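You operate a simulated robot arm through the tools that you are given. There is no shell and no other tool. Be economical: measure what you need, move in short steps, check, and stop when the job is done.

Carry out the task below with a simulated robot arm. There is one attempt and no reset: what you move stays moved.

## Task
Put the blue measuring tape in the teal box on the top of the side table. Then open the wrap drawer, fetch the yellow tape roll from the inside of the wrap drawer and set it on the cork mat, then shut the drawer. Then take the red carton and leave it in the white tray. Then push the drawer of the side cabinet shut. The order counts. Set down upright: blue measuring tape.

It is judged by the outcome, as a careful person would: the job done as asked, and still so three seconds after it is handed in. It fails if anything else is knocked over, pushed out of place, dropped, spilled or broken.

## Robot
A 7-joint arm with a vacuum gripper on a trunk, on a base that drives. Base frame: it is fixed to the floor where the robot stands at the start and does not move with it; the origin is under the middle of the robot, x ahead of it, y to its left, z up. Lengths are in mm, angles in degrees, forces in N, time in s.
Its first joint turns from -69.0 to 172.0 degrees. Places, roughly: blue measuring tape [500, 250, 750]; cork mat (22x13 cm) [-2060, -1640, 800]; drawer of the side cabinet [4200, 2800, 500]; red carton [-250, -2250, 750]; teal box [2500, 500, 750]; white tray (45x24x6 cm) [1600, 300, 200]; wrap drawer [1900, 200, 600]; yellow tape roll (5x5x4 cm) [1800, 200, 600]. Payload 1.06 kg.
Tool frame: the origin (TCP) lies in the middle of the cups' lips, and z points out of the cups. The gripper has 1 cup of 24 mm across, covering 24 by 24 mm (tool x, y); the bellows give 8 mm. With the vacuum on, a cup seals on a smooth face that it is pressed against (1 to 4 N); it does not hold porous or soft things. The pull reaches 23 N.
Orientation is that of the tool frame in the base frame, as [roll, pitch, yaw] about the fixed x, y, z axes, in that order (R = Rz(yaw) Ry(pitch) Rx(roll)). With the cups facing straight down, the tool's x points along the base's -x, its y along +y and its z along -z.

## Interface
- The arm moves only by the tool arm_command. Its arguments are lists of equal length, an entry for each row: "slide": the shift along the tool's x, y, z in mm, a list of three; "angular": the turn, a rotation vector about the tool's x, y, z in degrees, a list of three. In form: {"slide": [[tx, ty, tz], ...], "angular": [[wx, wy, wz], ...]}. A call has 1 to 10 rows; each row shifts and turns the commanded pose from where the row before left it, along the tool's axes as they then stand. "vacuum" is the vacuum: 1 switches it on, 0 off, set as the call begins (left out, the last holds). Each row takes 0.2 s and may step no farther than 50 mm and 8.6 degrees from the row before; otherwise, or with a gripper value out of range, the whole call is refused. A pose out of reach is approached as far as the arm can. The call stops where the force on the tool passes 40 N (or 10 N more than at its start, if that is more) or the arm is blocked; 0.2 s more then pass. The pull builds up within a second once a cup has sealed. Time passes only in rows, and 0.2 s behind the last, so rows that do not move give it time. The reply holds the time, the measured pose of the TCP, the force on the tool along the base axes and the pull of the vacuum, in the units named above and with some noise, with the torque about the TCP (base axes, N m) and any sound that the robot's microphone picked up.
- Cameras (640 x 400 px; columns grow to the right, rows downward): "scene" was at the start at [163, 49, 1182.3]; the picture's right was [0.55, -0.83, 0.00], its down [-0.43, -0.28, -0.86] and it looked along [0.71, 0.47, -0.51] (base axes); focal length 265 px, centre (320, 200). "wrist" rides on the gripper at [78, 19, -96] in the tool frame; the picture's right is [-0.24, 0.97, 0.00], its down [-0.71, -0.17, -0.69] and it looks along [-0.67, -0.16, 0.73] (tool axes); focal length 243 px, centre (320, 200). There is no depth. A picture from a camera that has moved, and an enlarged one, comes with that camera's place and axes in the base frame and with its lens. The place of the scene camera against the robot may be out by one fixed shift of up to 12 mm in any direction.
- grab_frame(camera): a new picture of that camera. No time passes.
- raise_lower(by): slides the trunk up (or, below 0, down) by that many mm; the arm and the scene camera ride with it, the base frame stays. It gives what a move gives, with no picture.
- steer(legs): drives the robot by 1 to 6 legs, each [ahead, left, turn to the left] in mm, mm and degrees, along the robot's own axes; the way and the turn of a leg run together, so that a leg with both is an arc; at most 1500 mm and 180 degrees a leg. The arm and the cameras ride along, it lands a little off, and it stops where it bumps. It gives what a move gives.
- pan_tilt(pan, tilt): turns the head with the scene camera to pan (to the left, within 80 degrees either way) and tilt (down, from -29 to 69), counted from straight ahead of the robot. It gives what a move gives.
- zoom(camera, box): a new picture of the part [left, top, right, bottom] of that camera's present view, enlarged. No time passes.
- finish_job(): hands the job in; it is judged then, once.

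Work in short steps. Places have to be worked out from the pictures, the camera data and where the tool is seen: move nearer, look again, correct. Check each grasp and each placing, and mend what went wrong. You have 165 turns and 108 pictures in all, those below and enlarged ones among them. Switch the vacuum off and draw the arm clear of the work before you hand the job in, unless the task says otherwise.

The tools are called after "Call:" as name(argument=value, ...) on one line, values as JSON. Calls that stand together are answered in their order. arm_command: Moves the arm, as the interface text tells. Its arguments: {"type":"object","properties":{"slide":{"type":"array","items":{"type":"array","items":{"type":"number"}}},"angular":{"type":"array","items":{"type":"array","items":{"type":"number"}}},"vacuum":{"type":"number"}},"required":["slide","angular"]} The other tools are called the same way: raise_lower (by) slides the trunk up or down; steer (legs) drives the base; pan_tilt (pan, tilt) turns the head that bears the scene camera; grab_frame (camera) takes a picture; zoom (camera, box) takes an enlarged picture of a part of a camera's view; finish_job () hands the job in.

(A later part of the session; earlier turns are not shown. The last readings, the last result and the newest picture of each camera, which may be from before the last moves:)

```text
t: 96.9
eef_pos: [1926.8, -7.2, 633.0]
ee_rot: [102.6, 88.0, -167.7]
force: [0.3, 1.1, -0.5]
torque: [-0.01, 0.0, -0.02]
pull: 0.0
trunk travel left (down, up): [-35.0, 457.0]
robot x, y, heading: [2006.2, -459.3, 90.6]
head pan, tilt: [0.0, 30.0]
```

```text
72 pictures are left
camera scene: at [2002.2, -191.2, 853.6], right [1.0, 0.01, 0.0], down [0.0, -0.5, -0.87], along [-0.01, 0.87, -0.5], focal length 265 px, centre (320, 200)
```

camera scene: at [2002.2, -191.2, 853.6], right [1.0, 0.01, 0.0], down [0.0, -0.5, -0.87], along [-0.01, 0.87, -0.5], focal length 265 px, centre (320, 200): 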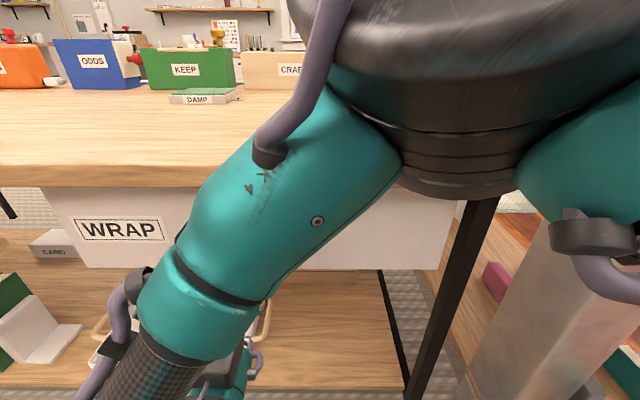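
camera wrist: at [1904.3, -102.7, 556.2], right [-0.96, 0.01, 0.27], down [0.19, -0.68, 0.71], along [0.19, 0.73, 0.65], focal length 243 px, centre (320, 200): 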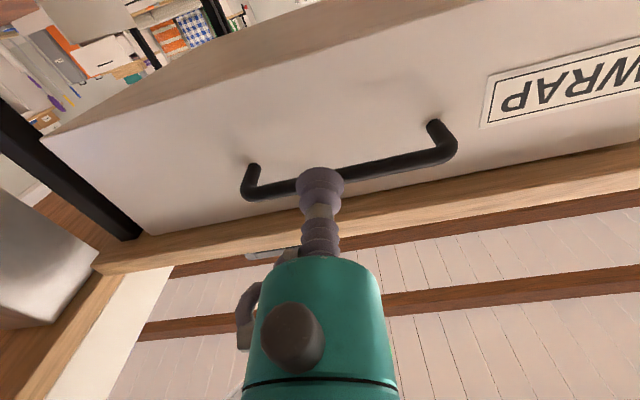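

The face is at y≈83 and the cup's line passes below the handle (bar z≈665). I lower 8 mm, switch vacuum on, and creep in with the base.

Call:
arm_command(slide=[[8, 0, 0]], angular=[[0, 0, 0]], vacuum=1)

Call:
steer(legs=[[70, 0, 0]])

Call:
steer(legs=[[14, 0, 0]])

Call:
grab_frame(camera="wrist")

```text
t: 97.3
eef_pos: [1926.2, -3.7, 627.1]
ee_rot: [107.0, 88.0, -163.1]
force: [-0.3, 0.4, -0.3]
torque: [-0.02, 0.01, 0.01]
pull: 0.1
out of reach, approached as far as the arm can: row 1
trunk travel left (down, up): [-35.0, 457.0]
robot x, y, heading: [2007.8, -465.0, 90.5]
head pan, tilt: [0.0, 30.0]
```

```text
t: 98.3
eef_pos: [1927.0, 65.5, 626.8]
ee_rot: [107.2, 88.0, -163.2]
force: [0.0, -1.0, 0.9]
torque: [0.0, 0.04, 0.03]
pull: 0.0
trunk travel left (down, up): [-35.0, 457.0]
robot x, y, heading: [2005.3, -395.3, 90.8]
head pan, tilt: [0.0, 30.0]
```

```text
t: 99.0
eef_pos: [1925.7, 78.6, 626.6]
ee_rot: [110.9, 87.9, -159.4]
force: [0.7, 3.7, -7.9]
torque: [0.1, 0.03, 0.0]
pull: 22.9
trunk travel left (down, up): [-35.0, 457.0]
robot x, y, heading: [2008.0, -381.8, 90.3]
head pan, tilt: [0.0, 30.0]
```

```text
71 pictures are left
camera wrist: at [1904.6, -16.5, 549.5], right [-0.96, 0.01, 0.27], down [0.19, -0.68, 0.71], along [0.18, 0.74, 0.65], focal length 243 px, centre (320, 200)
```

wrist: 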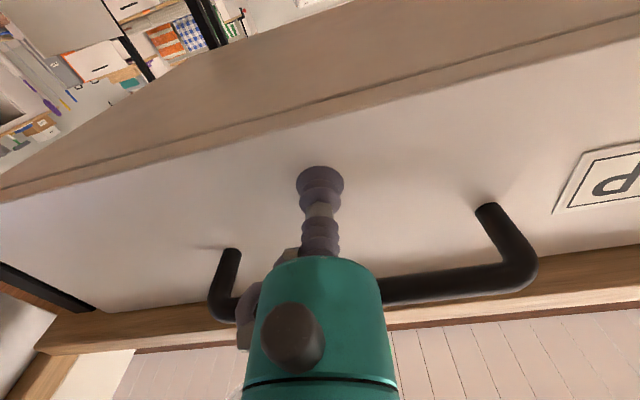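

The cup sealed on the drawer front. I pull by driving back.

Call:
steer(legs=[[-60, 0, 0]])

Call:
steer(legs=[[-200, 0, 0]])

Call:
grab_frame(camera="wrist")

Call:
grab_frame(camera="scene")

```text
t: 100.0
eef_pos: [1926.1, 19.8, 627.0]
ee_rot: [111.0, 87.9, -159.2]
force: [-5.6, -1.1, -5.1]
torque: [0.07, -0.08, 0.07]
pull: 23.0
trunk travel left (down, up): [-35.0, 457.0]
robot x, y, heading: [2003.8, -440.0, 90.4]
head pan, tilt: [0.0, 30.0]
```

```text
t: 101.6
eef_pos: [1926.7, -179.4, 627.3]
ee_rot: [109.4, 88.1, -160.5]
force: [-10.0, 1.0, -0.2]
torque: [0.04, 0.04, -0.07]
pull: 22.7
trunk travel left (down, up): [-35.0, 457.0]
robot x, y, heading: [2008.6, -639.3, 90.5]
head pan, tilt: [0.0, 30.0]
```

```text
70 pictures are left
camera wrist: at [1905.7, -275.7, 549.8], right [-0.96, 0.0, 0.27], down [0.19, -0.68, 0.71], along [0.18, 0.74, 0.65], focal length 243 px, centre (320, 200)
```

wrist: 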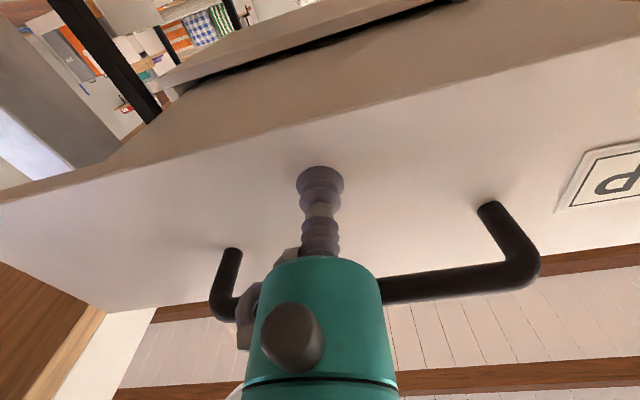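

```text
69 pictures are left
camera scene: at [2002.8, -366.4, 853.5], right [1.0, 0.01, 0.0], down [0.0, -0.5, -0.87], along [-0.01, 0.87, -0.5], focal length 265 px, centre (320, 200)
```

scene: 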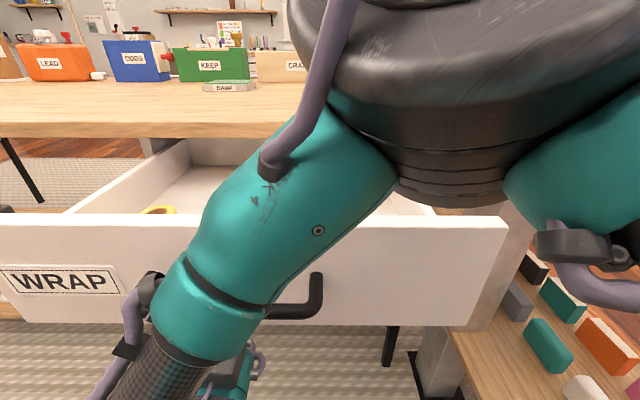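

The drawer is open ~260 mm and the yellow roll shows at around x≈1755. I release and back away.

Call:
arm_command(slide=[[0, 0, 0], [0, 0, 0], [0, 0, 0], [0, 0, 0]], angular=[[0, 0, 0], [0, 0, 0], [0, 0, 0], [0, 0, 0]], vacuum=0)

Call:
steer(legs=[[-130, 0, 0]])

Call:
raise_lower(by=300)

Call:
grab_frame(camera="scene")

```text
t: 102.6
eef_pos: [1927.4, -179.6, 627.3]
ee_rot: [109.1, 88.0, -160.9]
force: [0.3, 0.5, 0.3]
torque: [0.01, 0.0, 0.02]
pull: 0.1
trunk travel left (down, up): [-35.0, 457.0]
robot x, y, heading: [2008.6, -639.3, 90.5]
head pan, tilt: [0.0, 30.0]
```

```text
t: 103.9
eef_pos: [1928.3, -308.6, 626.8]
ee_rot: [109.3, 88.0, -160.8]
force: [-0.5, -0.4, 0.3]
torque: [0.01, 0.01, 0.0]
pull: 0.0
trunk travel left (down, up): [-35.0, 457.0]
robot x, y, heading: [2010.1, -770.5, 90.3]
head pan, tilt: [0.0, 30.0]
```

```text
t: 106.9
eef_pos: [1930.2, -308.1, 926.5]
ee_rot: [109.9, 88.0, -160.2]
force: [0.5, 0.1, 0.0]
torque: [-0.01, -0.02, -0.01]
pull: 0.0
trunk travel left (down, up): [-335.0, 157.0]
robot x, y, heading: [2007.9, -769.2, 90.5]
head pan, tilt: [0.0, 30.0]
```

```text
68 pictures are left
camera scene: at [2005.3, -585.4, 1168.6], right [1.0, 0.01, 0.0], down [0.0, -0.5, -0.87], along [-0.01, 0.87, -0.5], focal length 265 px, centre (320, 200)
```

scene: 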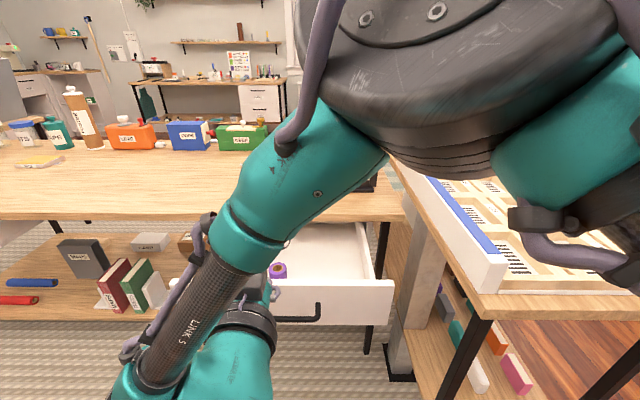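

There's also a purple roll inside. I turn the tool to face down again.

Call:
arm_command(slide=[[0, 0, 0], [0, 0, 0], [0, 0, 0], [0, 0, 0], [0, 0, 0], [0, 0, 0], [0, 0, 0], [0, 0, 0], [0, 0, 0], [0, 0, 0]], angular=[[0, 8.4, 0], [0, 8.4, 0], [0, 8.4, 0], [0, 8.4, 0], [0, 8.4, 0], [0, 8.4, 0], [0, 8.4, 0], [0, 8.4, 0], [0, 8.4, 0], [0, 8.4, 0]])

Call:
arm_command(slide=[[0, 0, 0]], angular=[[0, 4, 0]])

Call:
grab_frame(camera="scene")

Call:
grab_frame(camera="wrist")

```text
t: 109.1
eef_pos: [1929.1, -306.7, 927.0]
ee_rot: [178.0, 5.2, -90.2]
force: [-0.4, -0.2, 0.3]
torque: [-0.04, -0.01, 0.03]
pull: 0.0
trunk travel left (down, up): [-335.0, 157.0]
robot x, y, heading: [2007.3, -770.1, 90.2]
head pan, tilt: [0.0, 30.0]
```

```text
t: 109.5
eef_pos: [1927.8, -308.6, 927.0]
ee_rot: [178.1, 1.3, -90.1]
force: [0.3, 0.4, 0.3]
torque: [0.03, 0.01, 0.0]
pull: 0.1
trunk travel left (down, up): [-335.0, 157.0]
robot x, y, heading: [2009.8, -769.9, 90.6]
head pan, tilt: [0.0, 30.0]
```

```text
67 pictures are left
camera scene: at [2005.3, -585.3, 1168.6], right [1.0, 0.01, 0.0], down [0.0, -0.5, -0.87], along [-0.01, 0.87, -0.5], focal length 265 px, centre (320, 200)
```

scene: 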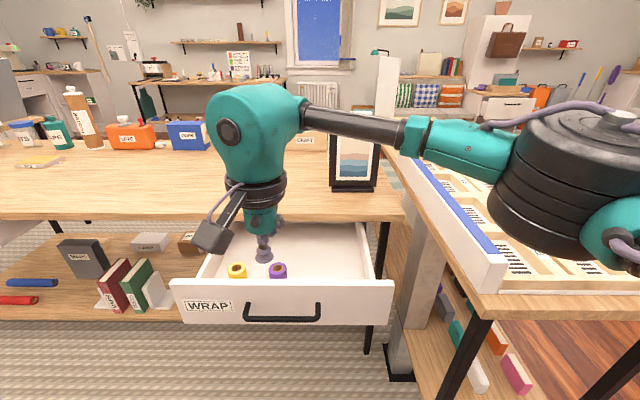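

```text
66 pictures are left
camera wrist: at [1913.1, -388.8, 1020.8], right [-0.97, 0.24, 0.04], down [0.19, 0.69, 0.69], along [0.14, 0.68, -0.72], focal length 243 px, centre (320, 200)
```

wrist: 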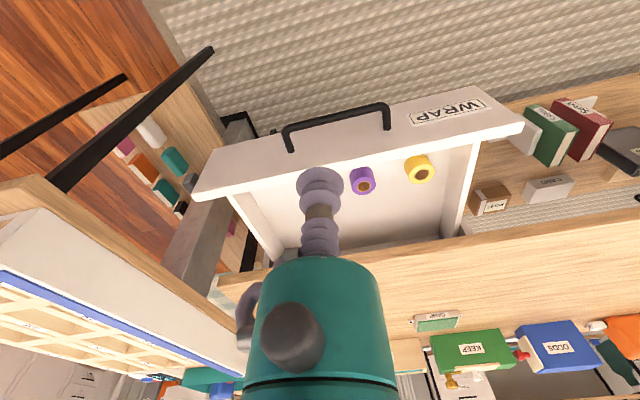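

Both rolls stand with the core up. I zoom to see whether the core is a hole.

Call:
zoom(camera="wrist", box=[340, 130, 460, 205])

Call:
zoom(camera="scene", box=[200, 240, 320, 315])

```text
5.33 times, centred on (400, 168) of wrist
camera zoom: at [1913.1, -388.8, 1020.8], right [-0.97, 0.24, 0.04], down [0.19, 0.69, 0.69], along [0.14, 0.68, -0.72], focal length 1294 px, centre (-107, 373)
```

zoom: 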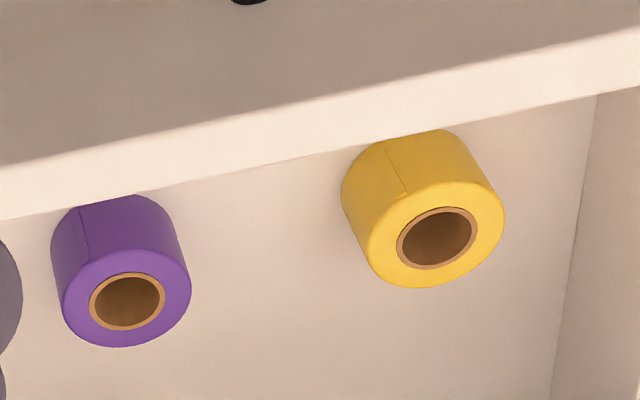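

```text
5.33 times, centred on (260, 278) of scene
camera zoom: at [2005.3, -585.3, 1168.6], right [1.0, 0.01, 0.0], down [0.0, -0.5, -0.87], along [-0.01, 0.87, -0.5], focal length 1412 px, centre (640, -213)
```

zoom: 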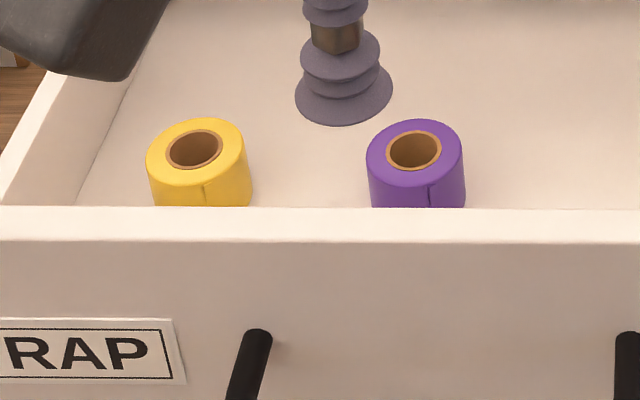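

The roll is a ring with a hole. I position above it for a precise look, then will try the top.

Call:
steer(legs=[[0, 140, 0], [250, 0, 0]])

Call:
grab_frame(camera="wrist")

Call:
pan_tilt(pan=20, tilt=55)

Call:
grab_frame(camera="scene")

```text
t: 112.2
eef_pos: [1785.7, -60.8, 926.2]
ee_rot: [178.1, 1.3, -90.2]
force: [0.4, -0.3, 0.6]
torque: [-0.04, 0.03, 0.0]
pull: 0.1
trunk travel left (down, up): [-335.0, 157.0]
robot x, y, heading: [1868.7, -523.7, 90.6]
head pan, tilt: [0.0, 30.0]
```

```text
63 pictures are left
camera wrist: at [1770.1, -140.7, 1020.6], right [-0.97, 0.24, 0.04], down [0.19, 0.69, 0.69], along [0.14, 0.68, -0.72], focal length 243 px, centre (320, 200)
```

wrist: 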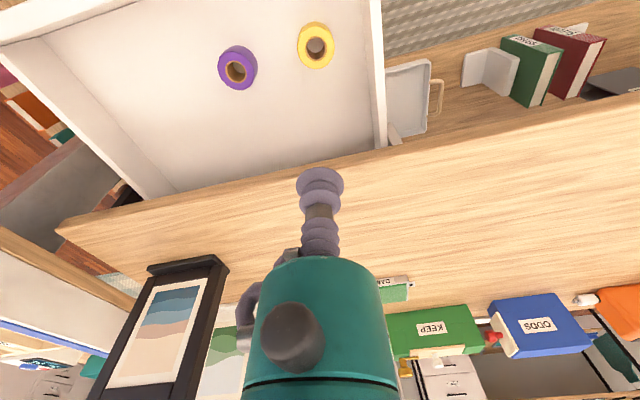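

```text
t: 113.1
eef_pos: [1786.5, -60.6, 926.2]
ee_rot: [178.0, 1.3, -90.0]
force: [0.5, -0.2, -0.1]
torque: [-0.03, -0.01, 0.02]
pull: 0.1
trunk travel left (down, up): [-335.0, 157.0]
robot x, y, heading: [1868.2, -520.9, 90.7]
head pan, tilt: [20.0, 55.0]
```

```text
62 pictures are left
camera scene: at [1838.1, -360.4, 1132.7], right [0.94, 0.35, 0.0], down [0.29, -0.77, -0.57], along [-0.2, 0.54, -0.82], focal length 265 px, centre (320, 200)
```

scene: 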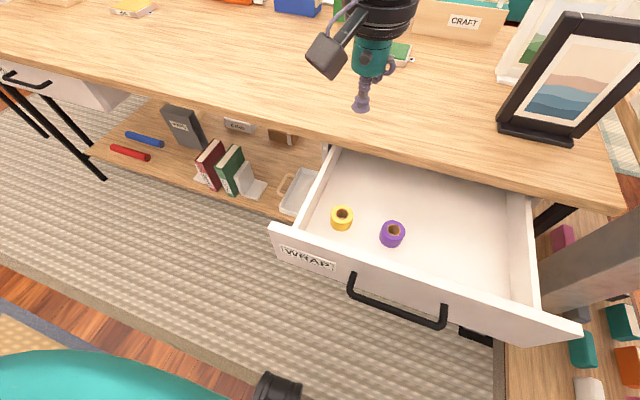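

Roll top triangulates to ≈[1779, −67, 660]. I fix the slight tilt, align, and lower with the trunk.

Call:
arm_command(slide=[[6, 7, 0]], angular=[[2, 1.3, 0]])

Call:
raise_lower(by=-190)

Call:
grab_frame(camera="wrist")

Call:
grab_frame(camera="scene")

```text
t: 113.5
eef_pos: [1778.2, -66.9, 926.3]
ee_rot: [-179.9, 0.0, -90.1]
force: [-0.5, 0.9, 0.2]
torque: [0.0, 0.02, 0.02]
pull: 0.0
trunk travel left (down, up): [-335.0, 157.0]
robot x, y, heading: [1864.8, -522.2, 90.3]
head pan, tilt: [20.0, 55.0]
```

```text
t: 115.6
eef_pos: [1777.5, -65.9, 737.3]
ee_rot: [-179.9, 0.1, -90.0]
force: [-0.3, 0.2, 0.3]
torque: [0.02, -0.01, 0.0]
pull: 0.0
trunk travel left (down, up): [-145.0, 347.0]
robot x, y, heading: [1869.7, -519.5, 90.3]
head pan, tilt: [20.0, 55.0]
```

```text
61 pictures are left
camera wrist: at [1759.8, -144.9, 832.3], right [-0.97, 0.24, 0.0], down [0.17, 0.71, 0.69], along [0.16, 0.67, -0.73], focal length 243 px, centre (320, 200)
```

wrist: 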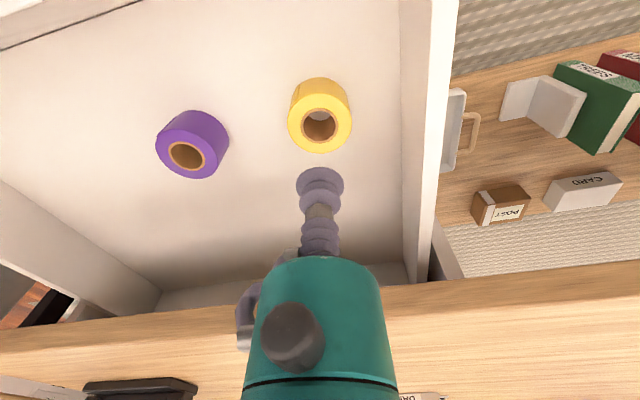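

```text
60 pictures are left
camera scene: at [1837.6, -308.9, 936.8], right [0.94, 0.35, 0.0], down [0.29, -0.77, -0.57], along [-0.2, 0.54, -0.82], focal length 265 px, centre (320, 200)
```

scene: 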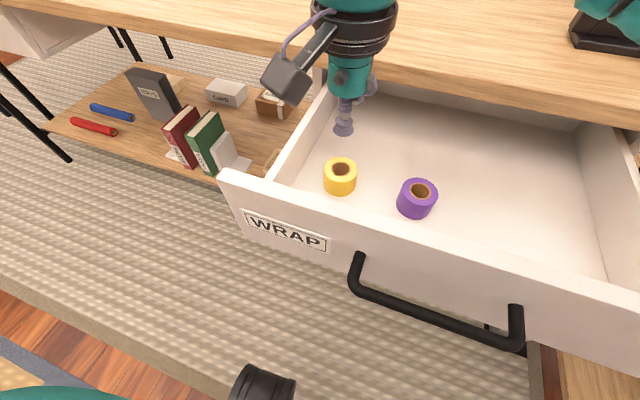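

Well aligned above the roll. I descend with vacuum on, in small steps.

Call:
arm_command(slide=[[0, 0, 30], [0, 0, 20], [0, 0, 10], [0, 0, 5], [0, 0, 5], [0, 0, 4], [0, 0, 3], [0, 0, 3]], angular=[[0, 0, 0], [0, 0, 0], [0, 0, 0], [0, 0, 0], [0, 0, 0], [0, 0, 0], [0, 0, 0], [0, 0, 0]], vacuum=1)

Call:
grab_frame(camera="wrist")

```text
t: 117.4
eef_pos: [1779.3, -66.8, 656.9]
ee_rot: [179.9, 0.1, -90.0]
force: [1.6, 0.3, 21.1]
torque: [0.0, -0.03, 0.0]
pull: 22.5
trunk travel left (down, up): [-145.0, 347.0]
robot x, y, heading: [1862.9, -519.6, 90.4]
head pan, tilt: [20.0, 55.0]
```

```text
59 pictures are left
camera wrist: at [1760.4, -145.5, 752.8], right [-0.97, 0.24, 0.0], down [0.17, 0.71, 0.69], along [0.16, 0.67, -0.73], focal length 243 px, centre (320, 200)
```

wrist: 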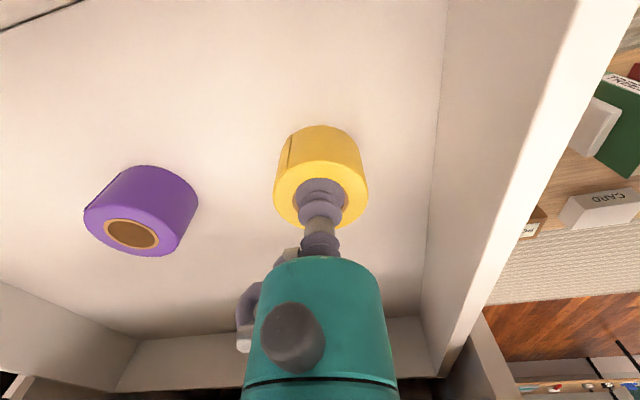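

It sealed on the top at z≈657 with full pull. I lift it out straight up.

Call:
arm_command(slide=[[0, 0, -5], [0, 0, -15], [0, 0, -30], [0, 0, -30]], angular=[[0, 0, 0], [0, 0, 0], [0, 0, 0], [0, 0, 0]])

Call:
raise_lower(by=230)

Call:
grab_frame(camera="wrist")

```text
t: 118.4
eef_pos: [1778.8, -68.0, 737.5]
ee_rot: [-179.9, 0.0, -90.0]
force: [-0.5, 0.2, -0.6]
torque: [0.02, -0.02, -0.01]
pull: 22.5
trunk travel left (down, up): [-145.0, 347.0]
robot x, y, heading: [1868.0, -523.0, 90.4]
head pan, tilt: [20.0, 55.0]
```

```text
t: 120.8
eef_pos: [1779.3, -66.9, 965.6]
ee_rot: [-179.9, 0.1, -90.0]
force: [0.9, -0.3, -0.7]
torque: [0.02, 0.01, 0.03]
pull: 23.3
trunk travel left (down, up): [-375.0, 117.0]
robot x, y, heading: [1863.3, -518.7, 90.4]
head pan, tilt: [20.0, 55.0]
```

```text
58 pictures are left
camera wrist: at [1759.7, -144.8, 1061.8], right [-0.97, 0.24, 0.0], down [0.17, 0.71, 0.69], along [0.16, 0.67, -0.73], focal length 243 px, centre (320, 200)
```

wrist: 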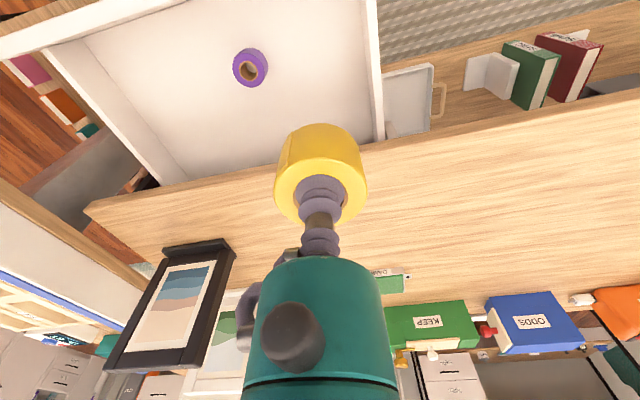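

The roll is held. I tuck the arm, back out, turn to face −x and look toward the cork mat's area.

Call:
arm_command(slide=[[40, 10, 0], [40, 10, 0], [40, 10, 0]], angular=[[0, 0, 0], [0, 0, 0], [0, 0, 0]])

Call:
steer(legs=[[-350, 0, 0], [0, 0, 90], [1400, 0, 0]])

Call:
pan_tilt(pan=5, tilt=20)

Call:
grab_frame(camera="scene")

```text
t: 121.6
eef_pos: [1749.8, -187.6, 966.1]
ee_rot: [-179.9, 0.1, -90.0]
force: [-0.4, -0.2, 0.0]
torque: [0.01, -0.02, -0.02]
pull: 22.7
trunk travel left (down, up): [-375.0, 117.0]
robot x, y, heading: [1864.9, -519.2, 90.3]
head pan, tilt: [20.0, 55.0]
```

```text
t: 134.2
eef_pos: [145.9, -989.3, 967.4]
ee_rot: [-179.9, 0.0, -0.3]
force: [-1.4, 0.3, -1.2]
torque: [-0.01, -0.01, -0.02]
pull: 23.1
trunk travel left (down, up): [-375.0, 117.0]
robot x, y, heading: [483.3, -873.6, -179.8]
head pan, tilt: [20.0, 55.0]
```

```text
t: 135.2
eef_pos: [147.0, -989.2, 965.9]
ee_rot: [-179.8, 0.0, -0.3]
force: [-0.2, -1.2, -0.1]
torque: [0.01, 0.0, 0.01]
pull: 23.0
trunk travel left (down, up): [-375.0, 117.0]
robot x, y, heading: [479.2, -879.7, -179.8]
head pan, tilt: [5.0, 20.0]
```

```text
57 pictures are left
camera scene: at [303.4, -884.3, 1226.0], right [-0.09, 1.0, 0.0], down [0.34, 0.03, -0.94], along [-0.94, -0.09, -0.34], focal length 265 px, centre (320, 200)
```

scene: 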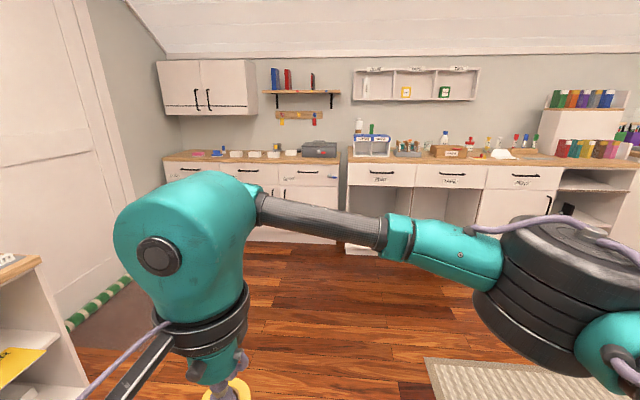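

The cork mat should be on the back counter near pixel (260,154). I zoom there.

Call:
zoom(camera="scene", box=[150, 130, 350, 255])

```text
3.20 times, centred on (250, 192) of scene
camera zoom: at [303.4, -884.3, 1226.0], right [-0.09, 1.0, 0.0], down [0.34, 0.03, -0.94], along [-0.94, -0.09, -0.34], focal length 847 px, centre (544, 224)
```

zoom: 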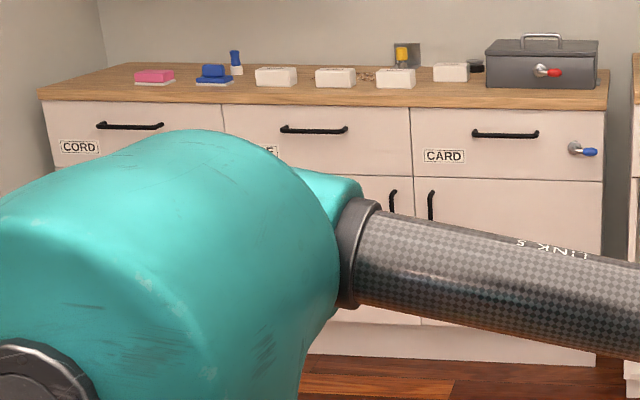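

I drive to the counter and look down at it.

Call:
steer(legs=[[1450, 0, 0], [0, 650, 0], [300, 0, 0]])

Call:
pan_tilt(pan=5, tilt=35)

Call:
grab_frame(camera="scene")

Call:
grab_frame(camera="wrist")

```text
t: 147.2
eef_pos: [-1589.5, -1646.3, 966.5]
ee_rot: [-179.9, 0.1, 0.0]
force: [1.0, -0.8, 0.0]
torque: [-0.05, 0.01, -0.01]
pull: 23.5
trunk travel left (down, up): [-375.0, 117.0]
robot x, y, heading: [-1256.1, -1530.3, -179.9]
head pan, tilt: [5.0, 20.0]
```

```text
t: 148.0
eef_pos: [-1588.1, -1645.9, 966.4]
ee_rot: [-179.9, -0.1, -0.1]
force: [0.5, 0.0, -1.3]
torque: [0.03, 0.04, -0.01]
pull: 23.0
trunk travel left (down, up): [-375.0, 117.0]
robot x, y, heading: [-1250.7, -1529.5, -179.6]
head pan, tilt: [5.0, 35.0]
```

```text
55 pictures are left
camera scene: at [-1427.9, -1538.5, 1202.3], right [-0.1, 1.0, 0.0], down [0.57, 0.06, -0.82], along [-0.82, -0.08, -0.57], focal length 265 px, centre (320, 200)
```

scene: 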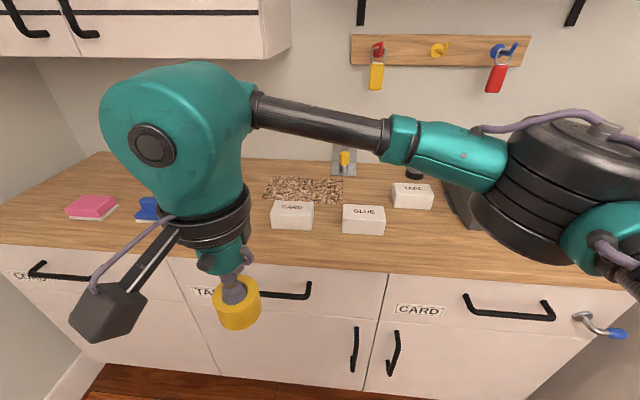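

```text
54 pictures are left
camera wrist: at [-1510.8, -1663.9, 1062.0], right [-0.24, -0.97, 0.0], down [-0.71, 0.17, 0.69], along [-0.67, 0.16, -0.73], focal length 243 px, centre (320, 200)
```

wrist: 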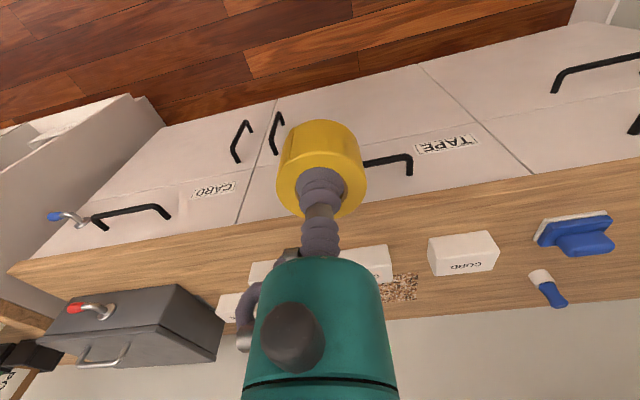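

The mat spans about x −1998…−2122, y −1752…−1535 at z≈800, behind two white boxes. I drive closer, keeping the roll high.

Call:
steer(legs=[[0, 70, 0], [240, 0, 0]])

Call:
arm_command(slide=[[-40, -16, 0], [-40, -16, 0], [-40, -16, 0], [-40, -16, 0], [-40, -4, 0]], angular=[[0, 0, 0], [0, 0, 0], [0, 0, 0], [0, 0, 0], [0, 0, 0]])

Call:
grab_frame(camera="scene")

Call:
grab_frame(camera="wrist")

```text
t: 150.4
eef_pos: [-1824.8, -1717.5, 966.0]
ee_rot: [-179.9, 0.0, -0.1]
force: [-0.9, -0.2, -0.1]
torque: [-0.01, 0.0, 0.0]
pull: 23.2
trunk travel left (down, up): [-375.0, 117.0]
robot x, y, heading: [-1489.7, -1597.4, -179.3]
head pan, tilt: [5.0, 35.0]
```

```text
t: 151.5
eef_pos: [-1911.6, -1684.5, 969.8]
ee_rot: [-178.3, 2.7, 16.3]
force: [-0.6, 0.6, -0.3]
torque: [-0.01, 0.01, 0.01]
pull: 23.3
trunk travel left (down, up): [-375.0, 117.0]
robot x, y, heading: [-1489.5, -1601.0, -179.4]
head pan, tilt: [5.0, 35.0]
stopped in row 5: the arm was blocked; the commanded pose is now the measured one
```

```text
53 pictures are left
camera scene: at [-1648.1, -1608.9, 1204.5], right [-0.1, 1.0, 0.0], down [0.56, 0.05, -0.82], along [-0.82, -0.08, -0.57], focal length 265 px, centre (320, 200)
```

scene: 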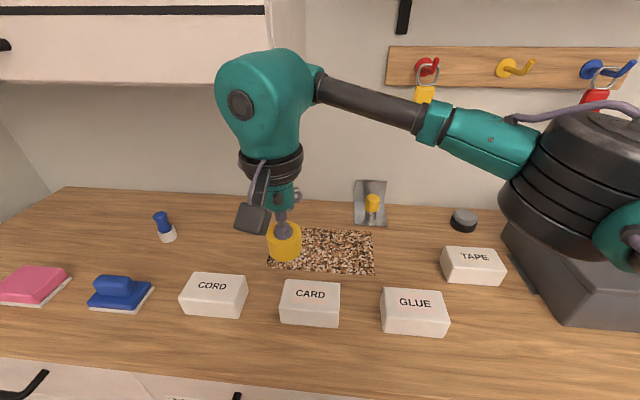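

```text
52 pictures are left
camera wrist: at [-1827.0, -1682.1, 1061.3], right [0.04, -1.0, -0.02], down [-0.69, -0.05, 0.72], along [-0.72, -0.02, -0.69], focal length 243 px, centre (320, 200)
```

wrist: 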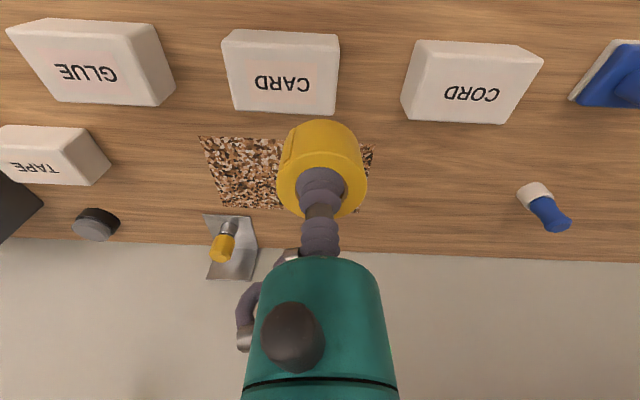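

The wrist probably hit the overhead cabinet (right side y≈−1700, bottom z≈1140). I back away, then shift right to approach the mat's right part at y≈−1575.

Call:
arm_command(slide=[[30, 8, 0], [30, 8, 0], [10, -36, 0], [10, -36, 0], [10, -36, 0]], angular=[[0, 0, 0], [0, 0, 0], [0, 0, 5.3], [0, 0, 5.3], [0, 0, 5.3]])

Call:
grab_frame(camera="scene")

```text
t: 152.7
eef_pos: [-1853.3, -1570.3, 964.7]
ee_rot: [-178.9, 2.2, -0.6]
force: [-0.1, 0.7, -0.3]
torque: [-0.01, -0.03, -0.01]
pull: 22.8
trunk travel left (down, up): [-375.0, 117.0]
robot x, y, heading: [-1483.4, -1601.0, -179.2]
head pan, tilt: [5.0, 35.0]
```

```text
51 pictures are left
camera scene: at [-1661.0, -1610.6, 1202.3], right [-0.1, 1.0, 0.0], down [0.57, 0.06, -0.82], along [-0.82, -0.08, -0.57], focal length 265 px, centre (320, 200)
```

scene: 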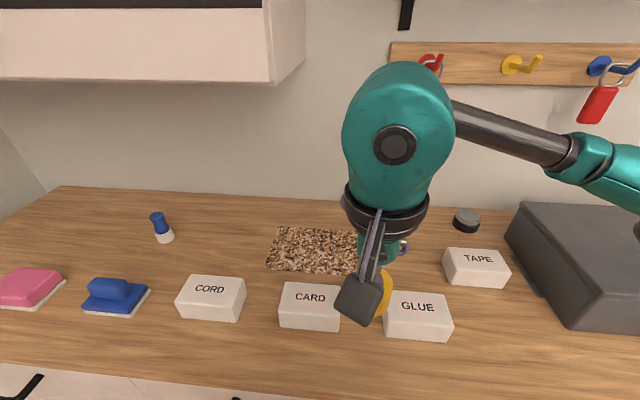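

Clear of the cabinet. I now extend forward over the right part of the mat, levelling the tool.

Call:
arm_command(slide=[[-37, 2, 0], [-37, 2, 0], [-37, 2, 0], [-37, 2, 0], [-37, 2, 0]], angular=[[-1.1, 2.2, 0], [0, 0, 0], [0, 0, 0], [0, 0, 0], [0, 0, 0]])

Call:
grab_frame(camera="scene")

Call:
grab_frame(camera="wrist")

```text
t: 153.9
eef_pos: [-2039.1, -1578.2, 964.1]
ee_rot: [-179.9, 0.1, -0.6]
force: [0.5, -0.7, -0.8]
torque: [0.01, -0.01, 0.01]
pull: 23.2
trunk travel left (down, up): [-375.0, 117.0]
robot x, y, heading: [-1485.7, -1599.2, -179.6]
head pan, tilt: [5.0, 35.0]
```

```text
50 pictures are left
camera scene: at [-1661.3, -1611.2, 1202.2], right [-0.1, 1.0, 0.0], down [0.57, 0.06, -0.82], along [-0.82, -0.08, -0.57], focal length 265 px, centre (320, 200)
```

scene: 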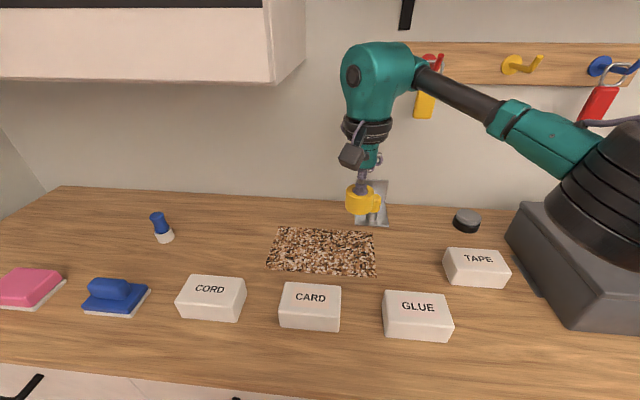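

```text
49 pictures are left
camera wrist: at [-1961.3, -1598.0, 1060.1], right [-0.25, -0.97, 0.0], down [-0.71, 0.18, 0.69], along [-0.66, 0.17, -0.73], focal length 243 px, centre (320, 200)
```

wrist: 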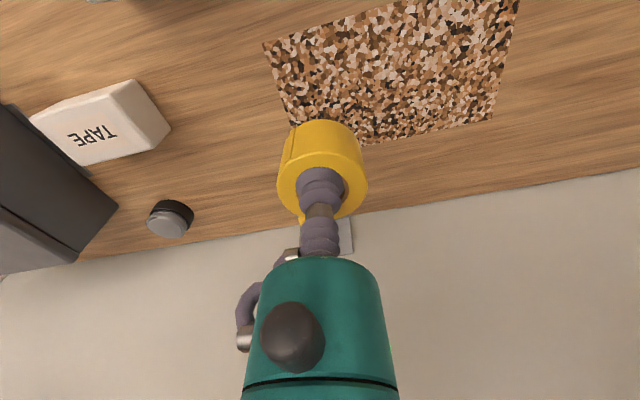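

Roll is above the mat's right portion. I nudge 10 mm inward and descend.

Call:
arm_command(slide=[[0, 10, 0], [0, 0, 30], [0, 0, 30], [0, 0, 25], [0, 0, 10]], angular=[[0, 0, 0], [0, 0, 0], [0, 0, 0], [0, 0, 0], [0, 0, 0]])

Call:
grab_frame(camera="scene")

```text
t: 155.1
eef_pos: [-2039.3, -1589.7, 869.0]
ee_rot: [-180.0, 0.2, -0.6]
force: [-0.1, 0.1, -0.9]
torque: [0.0, -0.02, -0.02]
pull: 23.0
trunk travel left (down, up): [-375.0, 117.0]
robot x, y, heading: [-1489.1, -1601.7, -179.3]
head pan, tilt: [5.0, 35.0]
```

```text
48 pictures are left
camera scene: at [-1661.2, -1611.0, 1202.2], right [-0.1, 1.0, 0.0], down [0.57, 0.06, -0.82], along [-0.82, -0.08, -0.57], focal length 265 px, centre (320, 200)
```

scene: 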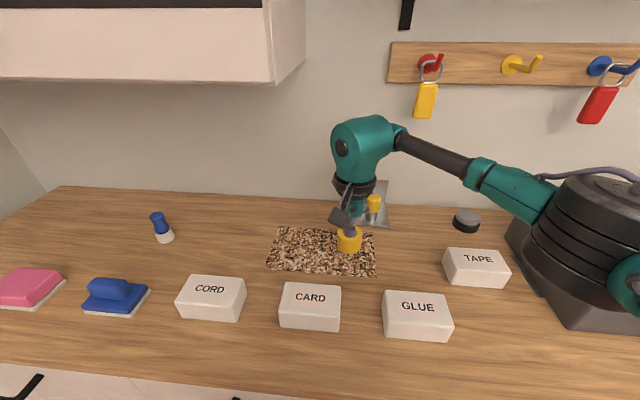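

Call:
arm_command(slide=[[0, 0, 10], [0, 0, 6], [0, 0, 5], [0, 0, 4], [0, 0, 4], [0, 0, 4]], angular=[[0, 0, 0], [0, 0, 0], [0, 0, 0], [0, 0, 0], [0, 0, 0], [0, 0, 0]])

Call:
zoom(camera="scene", box=[240, 180, 640, 380])

```text
t: 156.5
eef_pos: [-2038.2, -1589.9, 837.4]
ee_rot: [-180.0, 0.1, -0.6]
force: [-0.2, 0.7, -0.1]
torque: [-0.03, 0.02, -0.02]
pull: 23.6
trunk travel left (down, up): [-375.0, 117.0]
robot x, y, heading: [-1489.7, -1600.7, -179.2]
head pan, tilt: [5.0, 35.0]
```

```text
1.60 times, centred on (440, 280) of scene
camera zoom: at [-1661.2, -1611.0, 1202.2], right [-0.1, 1.0, 0.0], down [0.57, 0.06, -0.82], along [-0.82, -0.08, -0.57], focal length 424 px, centre (128, 72)
```

zoom: 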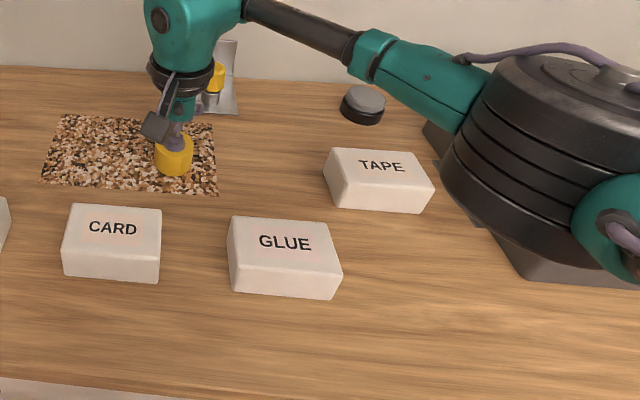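

No contact yet; I go on in small steps.

Call:
arm_command(slide=[[0, 0, 4], [0, 0, 4], [0, 0, 4], [0, 0, 4], [0, 0, 4], [0, 0, 4], [0, 0, 4]], angular=[[0, 0, 0], [0, 0, 0], [0, 0, 0], [0, 0, 0], [0, 0, 0], [0, 0, 0], [0, 0, 0]])

Call:
zoom(camera="scene", box=[240, 180, 640, 380])

```text
t: 157.6
eef_pos: [-2041.2, -1589.3, 825.7]
ee_rot: [179.4, 0.4, -0.7]
force: [3.6, 2.1, 16.7]
torque: [0.08, -0.01, 0.0]
pull: 22.7
trunk travel left (down, up): [-375.0, 117.0]
robot x, y, heading: [-1486.9, -1599.5, -179.1]
head pan, tilt: [5.0, 35.0]
stopped in row 5: the force on the tool passed its limit (the readings are from after the stop); the commanded pose is now the measured one
```

```text
1.60 times, centred on (440, 280) of scene
camera zoom: at [-1659.6, -1610.6, 1202.3], right [-0.1, 1.0, 0.0], down [0.57, 0.06, -0.82], along [-0.82, -0.08, -0.57], focal length 424 px, centre (128, 72)
```

zoom: 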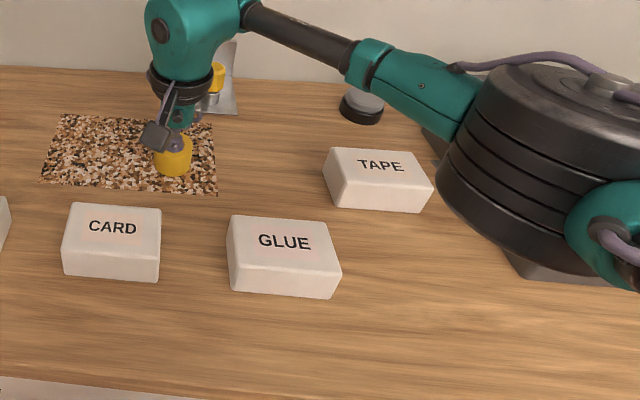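

Contact: the roll stands on the mat. I release and lift.

Call:
arm_command(slide=[[0, 0, -1], [0, 0, 0], [0, 0, 0], [0, 0, 0], [0, 0, 0], [0, 0, -8], [0, 0, -20], [0, 0, -40], [0, 0, -40], [0, 0, -30]], angular=[[0, 0, 0], [0, 0, 0], [0, 0, 0], [0, 0, 0], [0, 0, 0], [0, 0, 0], [0, 0, 0], [0, 0, 0], [0, 0, 0], [0, 0, 0]], vacuum=0)

Call:
grab_frame(camera="scene")

```text
t: 159.8
eef_pos: [-2039.7, -1589.3, 962.4]
ee_rot: [179.6, 0.3, -0.6]
force: [0.2, -0.2, -1.0]
torque: [0.01, 0.0, -0.01]
pull: 0.1
trunk travel left (down, up): [-375.0, 117.0]
robot x, y, heading: [-1488.9, -1598.3, -179.4]
head pan, tilt: [5.0, 35.0]
```

```text
45 pictures are left
camera scene: at [-1661.1, -1611.0, 1202.2], right [-0.1, 1.0, 0.0], down [0.57, 0.06, -0.82], along [-0.82, -0.08, -0.57], focal length 265 px, centre (320, 200)
```

scene: 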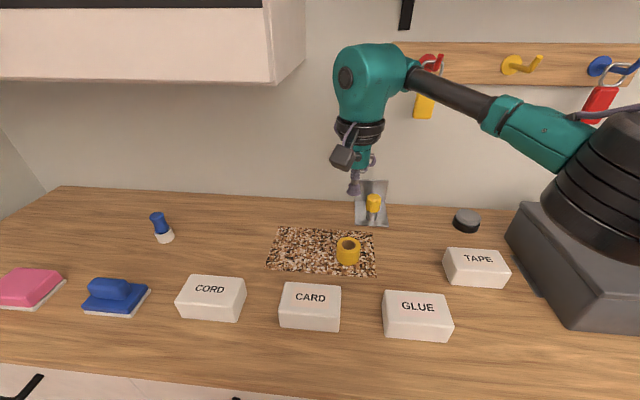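

The roll stands on the cork mat. I retract the arm and drive back to the wrap drawer to shut it.

Call:
arm_command(slide=[[40, 0, 0], [40, 0, 0], [40, 0, 0], [40, 10, 0], [0, 30, 0], [0, 30, 0]], angular=[[0, 0, 0], [0, 0, 0], [0, 0, 0], [0, 0, 0], [0, 0, 0], [0, 0, 0]])

Call:
steer(legs=[[-240, 0, 0], [0, -680, 0], [-1500, 0, 0], [-1500, 0, 0], [-180, 0, 0], [0, 0, -90]])

Call:
pan_tilt(pan=0, tilt=30)

Call:
grab_frame(camera="scene")

```text
t: 161.2
eef_pos: [-1880.8, -1661.9, 961.3]
ee_rot: [179.7, 0.3, -0.7]
force: [-0.8, -0.7, 1.2]
torque: [0.0, -0.02, -0.01]
pull: 0.1
trunk travel left (down, up): [-375.0, 117.0]
robot x, y, heading: [-1488.4, -1601.9, -179.6]
head pan, tilt: [5.0, 35.0]
```

```text
t: 185.3
eef_pos: [1862.4, -502.3, 962.4]
ee_rot: [179.8, 0.3, -90.6]
force: [0.0, -0.3, 0.7]
torque: [-0.01, 0.01, -0.02]
pull: 0.1
trunk travel left (down, up): [-375.0, 117.0]
robot x, y, heading: [1925.0, -896.4, 90.8]
head pan, tilt: [5.0, 35.0]
```

```text
t: 185.9
eef_pos: [1862.0, -502.0, 962.0]
ee_rot: [179.6, 0.3, -90.4]
force: [-1.0, -0.2, -0.7]
torque: [-0.01, 0.03, 0.0]
pull: 0.1
trunk travel left (down, up): [-375.0, 117.0]
robot x, y, heading: [1924.5, -892.3, 90.7]
head pan, tilt: [0.0, 30.0]
```

```text
44 pictures are left
camera scene: at [1918.7, -721.7, 1210.0], right [1.0, 0.01, 0.0], down [0.01, -0.5, -0.87], along [-0.01, 0.87, -0.5], focal length 265 px, centre (320, 200)
```

scene: 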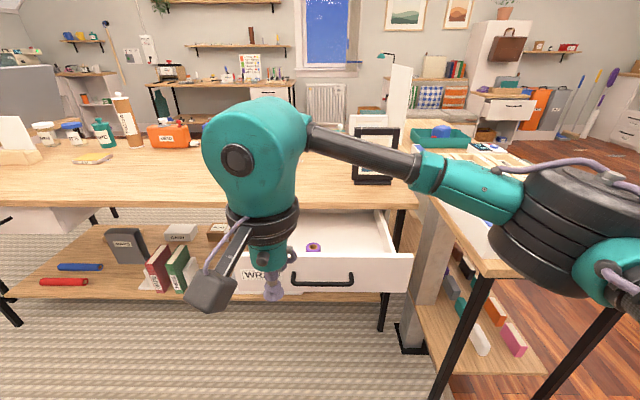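

I raise and shift the hand left as before, then turn the tool to face forward.

Call:
arm_command(slide=[[0, 40, -15], [0, 45, -15]], angular=[[0, 0, 0], [0, 0, 0]])

Call:
arm_command(slide=[[0, 0, 0], [0, 0, 0], [0, 0, 0], [0, 0, 0], [0, 0, 0], [0, 0, 0], [0, 0, 0], [0, 0, 0], [0, 0, 0], [0, 0, 0]], angular=[[0, -8.5, 0], [0, -8.5, 0], [0, -8.5, 0], [0, -8.5, 0], [0, -8.5, 0], [0, -8.5, 0], [0, -8.5, 0], [0, -8.5, 0], [0, -8.5, 0], [0, -8.5, 0]])

Call:
raise_lower(by=-345)

```text
t: 186.5
eef_pos: [1775.9, -502.1, 991.8]
ee_rot: [179.8, 0.3, -90.5]
force: [-0.3, -1.0, 0.5]
torque: [0.02, -0.04, -0.02]
pull: 0.1
trunk travel left (down, up): [-375.0, 117.0]
robot x, y, heading: [1925.1, -890.6, 90.8]
head pan, tilt: [0.0, 30.0]
```

```text
t: 188.7
eef_pos: [1778.2, -501.2, 992.3]
ee_rot: [175.8, 85.4, -94.6]
force: [0.1, -0.3, 0.3]
torque: [0.0, -0.01, 0.03]
pull: 0.0
trunk travel left (down, up): [-375.0, 117.0]
robot x, y, heading: [1927.2, -891.9, 90.6]
head pan, tilt: [0.0, 30.0]
```

```text
t: 192.1
eef_pos: [1776.4, -465.6, 568.7]
ee_rot: [179.9, 71.7, -90.5]
force: [0.8, 0.0, 0.4]
torque: [0.01, 0.01, -0.02]
pull: 0.0
trunk travel left (down, up): [-30.0, 462.0]
robot x, y, heading: [1922.7, -893.9, 90.8]
head pan, tilt: [0.0, 30.0]
```

Lowering tilted the torso/tool; I correct the pitch and raise a bit.

Call:
raise_lower(by=35)

Call:
arm_command(slide=[[0, 0, 0], [0, 0, 0], [0, 0, 0]], angular=[[0, -6, 0], [0, -6, 0], [0, -3, 0]])

```text
t: 192.9
eef_pos: [1777.4, -464.4, 602.6]
ee_rot: [179.9, 71.7, -90.5]
force: [0.4, 1.1, 0.2]
torque: [-0.02, 0.06, 0.02]
pull: 0.0
trunk travel left (down, up): [-65.0, 427.0]
robot x, y, heading: [1922.6, -894.8, 90.6]
head pan, tilt: [0.0, 30.0]
```

```text
t: 193.7
eef_pos: [1792.4, -420.5, 613.3]
ee_rot: [179.6, 86.6, -90.7]
force: [-0.4, 0.4, -0.3]
torque: [0.0, 0.02, 0.02]
pull: 0.2
out of reach, approached as far as the arm can: row 1, 2, 3
trunk travel left (down, up): [-65.0, 427.0]
robot x, y, heading: [1925.4, -896.2, 90.8]
head pan, tilt: [0.0, 30.0]
```

The tool is horizontal. I raise 12 mm, shift right 90 mm, and approach the drawer front.

Call:
raise_lower(by=12)

Call:
steer(legs=[[0, -90, 0], [215, 0, 0]])

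Call:
grab_frame(camera="wrist")

```text
t: 194.3
eef_pos: [1791.2, -423.0, 626.3]
ee_rot: [179.5, 86.8, -91.0]
force: [0.3, 0.6, -0.7]
torque: [-0.02, 0.0, -0.01]
pull: 0.1
trunk travel left (down, up): [-77.0, 415.0]
robot x, y, heading: [1923.3, -892.6, 91.0]
head pan, tilt: [0.0, 30.0]
```

```text
t: 196.7
eef_pos: [1875.7, -207.1, 625.0]
ee_rot: [179.9, 86.8, -90.4]
force: [-0.1, -0.1, -0.4]
torque: [0.01, -0.03, -0.01]
pull: 0.2
trunk travel left (down, up): [-77.0, 415.0]
robot x, y, heading: [2010.6, -675.2, 90.7]
head pan, tilt: [0.0, 30.0]
```

```text
43 pictures are left
camera wrist: at [1857.7, -306.0, 553.0], right [-0.97, 0.02, 0.23], down [0.17, -0.64, 0.75], along [0.17, 0.76, 0.62], focal length 243 px, centre (320, 200)
```

wrist: 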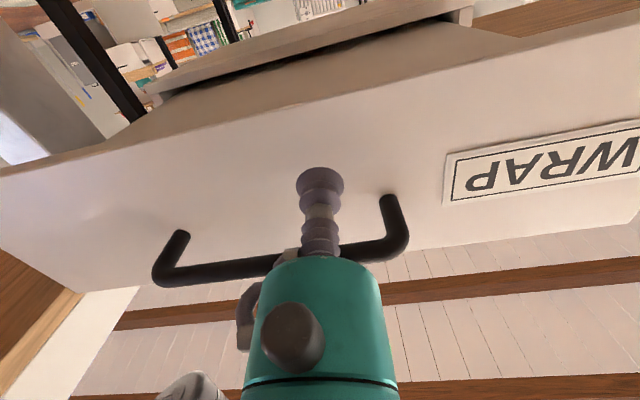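

The cup is lined up below the handle. I push the drawer shut by driving forward.

Call:
steer(legs=[[240, 0, 0]])

Call:
steer(legs=[[40, 0, 0]])

Call:
grab_frame(camera="wrist")

```text
t: 198.4
eef_pos: [1873.2, 31.4, 626.5]
ee_rot: [179.8, 86.6, -90.4]
force: [-0.1, 0.8, -0.6]
torque: [-0.01, 0.02, 0.02]
pull: 0.1
trunk travel left (down, up): [-77.0, 415.0]
robot x, y, heading: [2006.0, -443.1, 90.8]
head pan, tilt: [0.0, 30.0]
```

```text
t: 199.3
eef_pos: [1872.3, 71.2, 625.3]
ee_rot: [179.8, 86.7, -90.5]
force: [-0.5, 1.6, 0.6]
torque: [0.01, -0.02, -0.05]
pull: 0.0
trunk travel left (down, up): [-77.0, 415.0]
robot x, y, heading: [2006.8, -401.1, 91.1]
head pan, tilt: [0.0, 30.0]
```

```text
42 pictures are left
camera wrist: at [1853.3, -28.3, 553.1], right [-0.97, 0.02, 0.23], down [0.17, -0.64, 0.75], along [0.17, 0.76, 0.62], focal length 243 px, centre (320, 200)
```

wrist: 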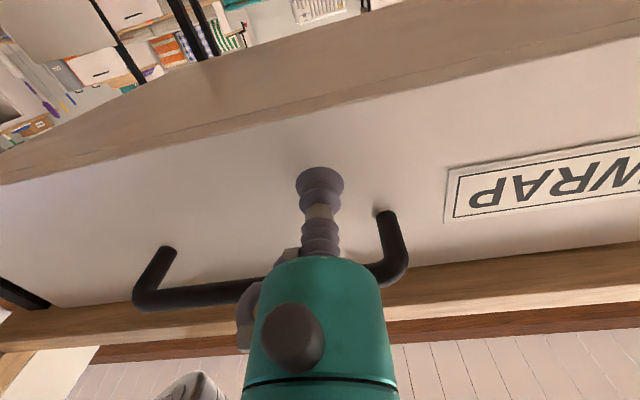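

Nearly shut; I push on gently until the resisting force rises.

Call:
steer(legs=[[12, 0, 0]])

Call:
steer(legs=[[8, 0, 0]])

```text
t: 200.1
eef_pos: [1874.5, 82.5, 625.8]
ee_rot: [179.8, 86.7, -90.6]
force: [-0.9, -0.3, -0.2]
torque: [-0.03, -0.01, -0.02]
pull: 0.0
trunk travel left (down, up): [-77.0, 415.0]
robot x, y, heading: [2005.6, -386.4, 90.9]
head pan, tilt: [0.0, 30.0]
```

```text
t: 200.8
eef_pos: [1873.8, 88.6, 626.7]
ee_rot: [-179.2, 86.6, -89.4]
force: [5.6, -28.2, -7.0]
torque: [1.28, 0.16, 0.66]
pull: 0.0
trunk travel left (down, up): [-77.0, 415.0]
robot x, y, heading: [2007.3, -381.3, 91.0]
head pan, tilt: [0.0, 30.0]
```

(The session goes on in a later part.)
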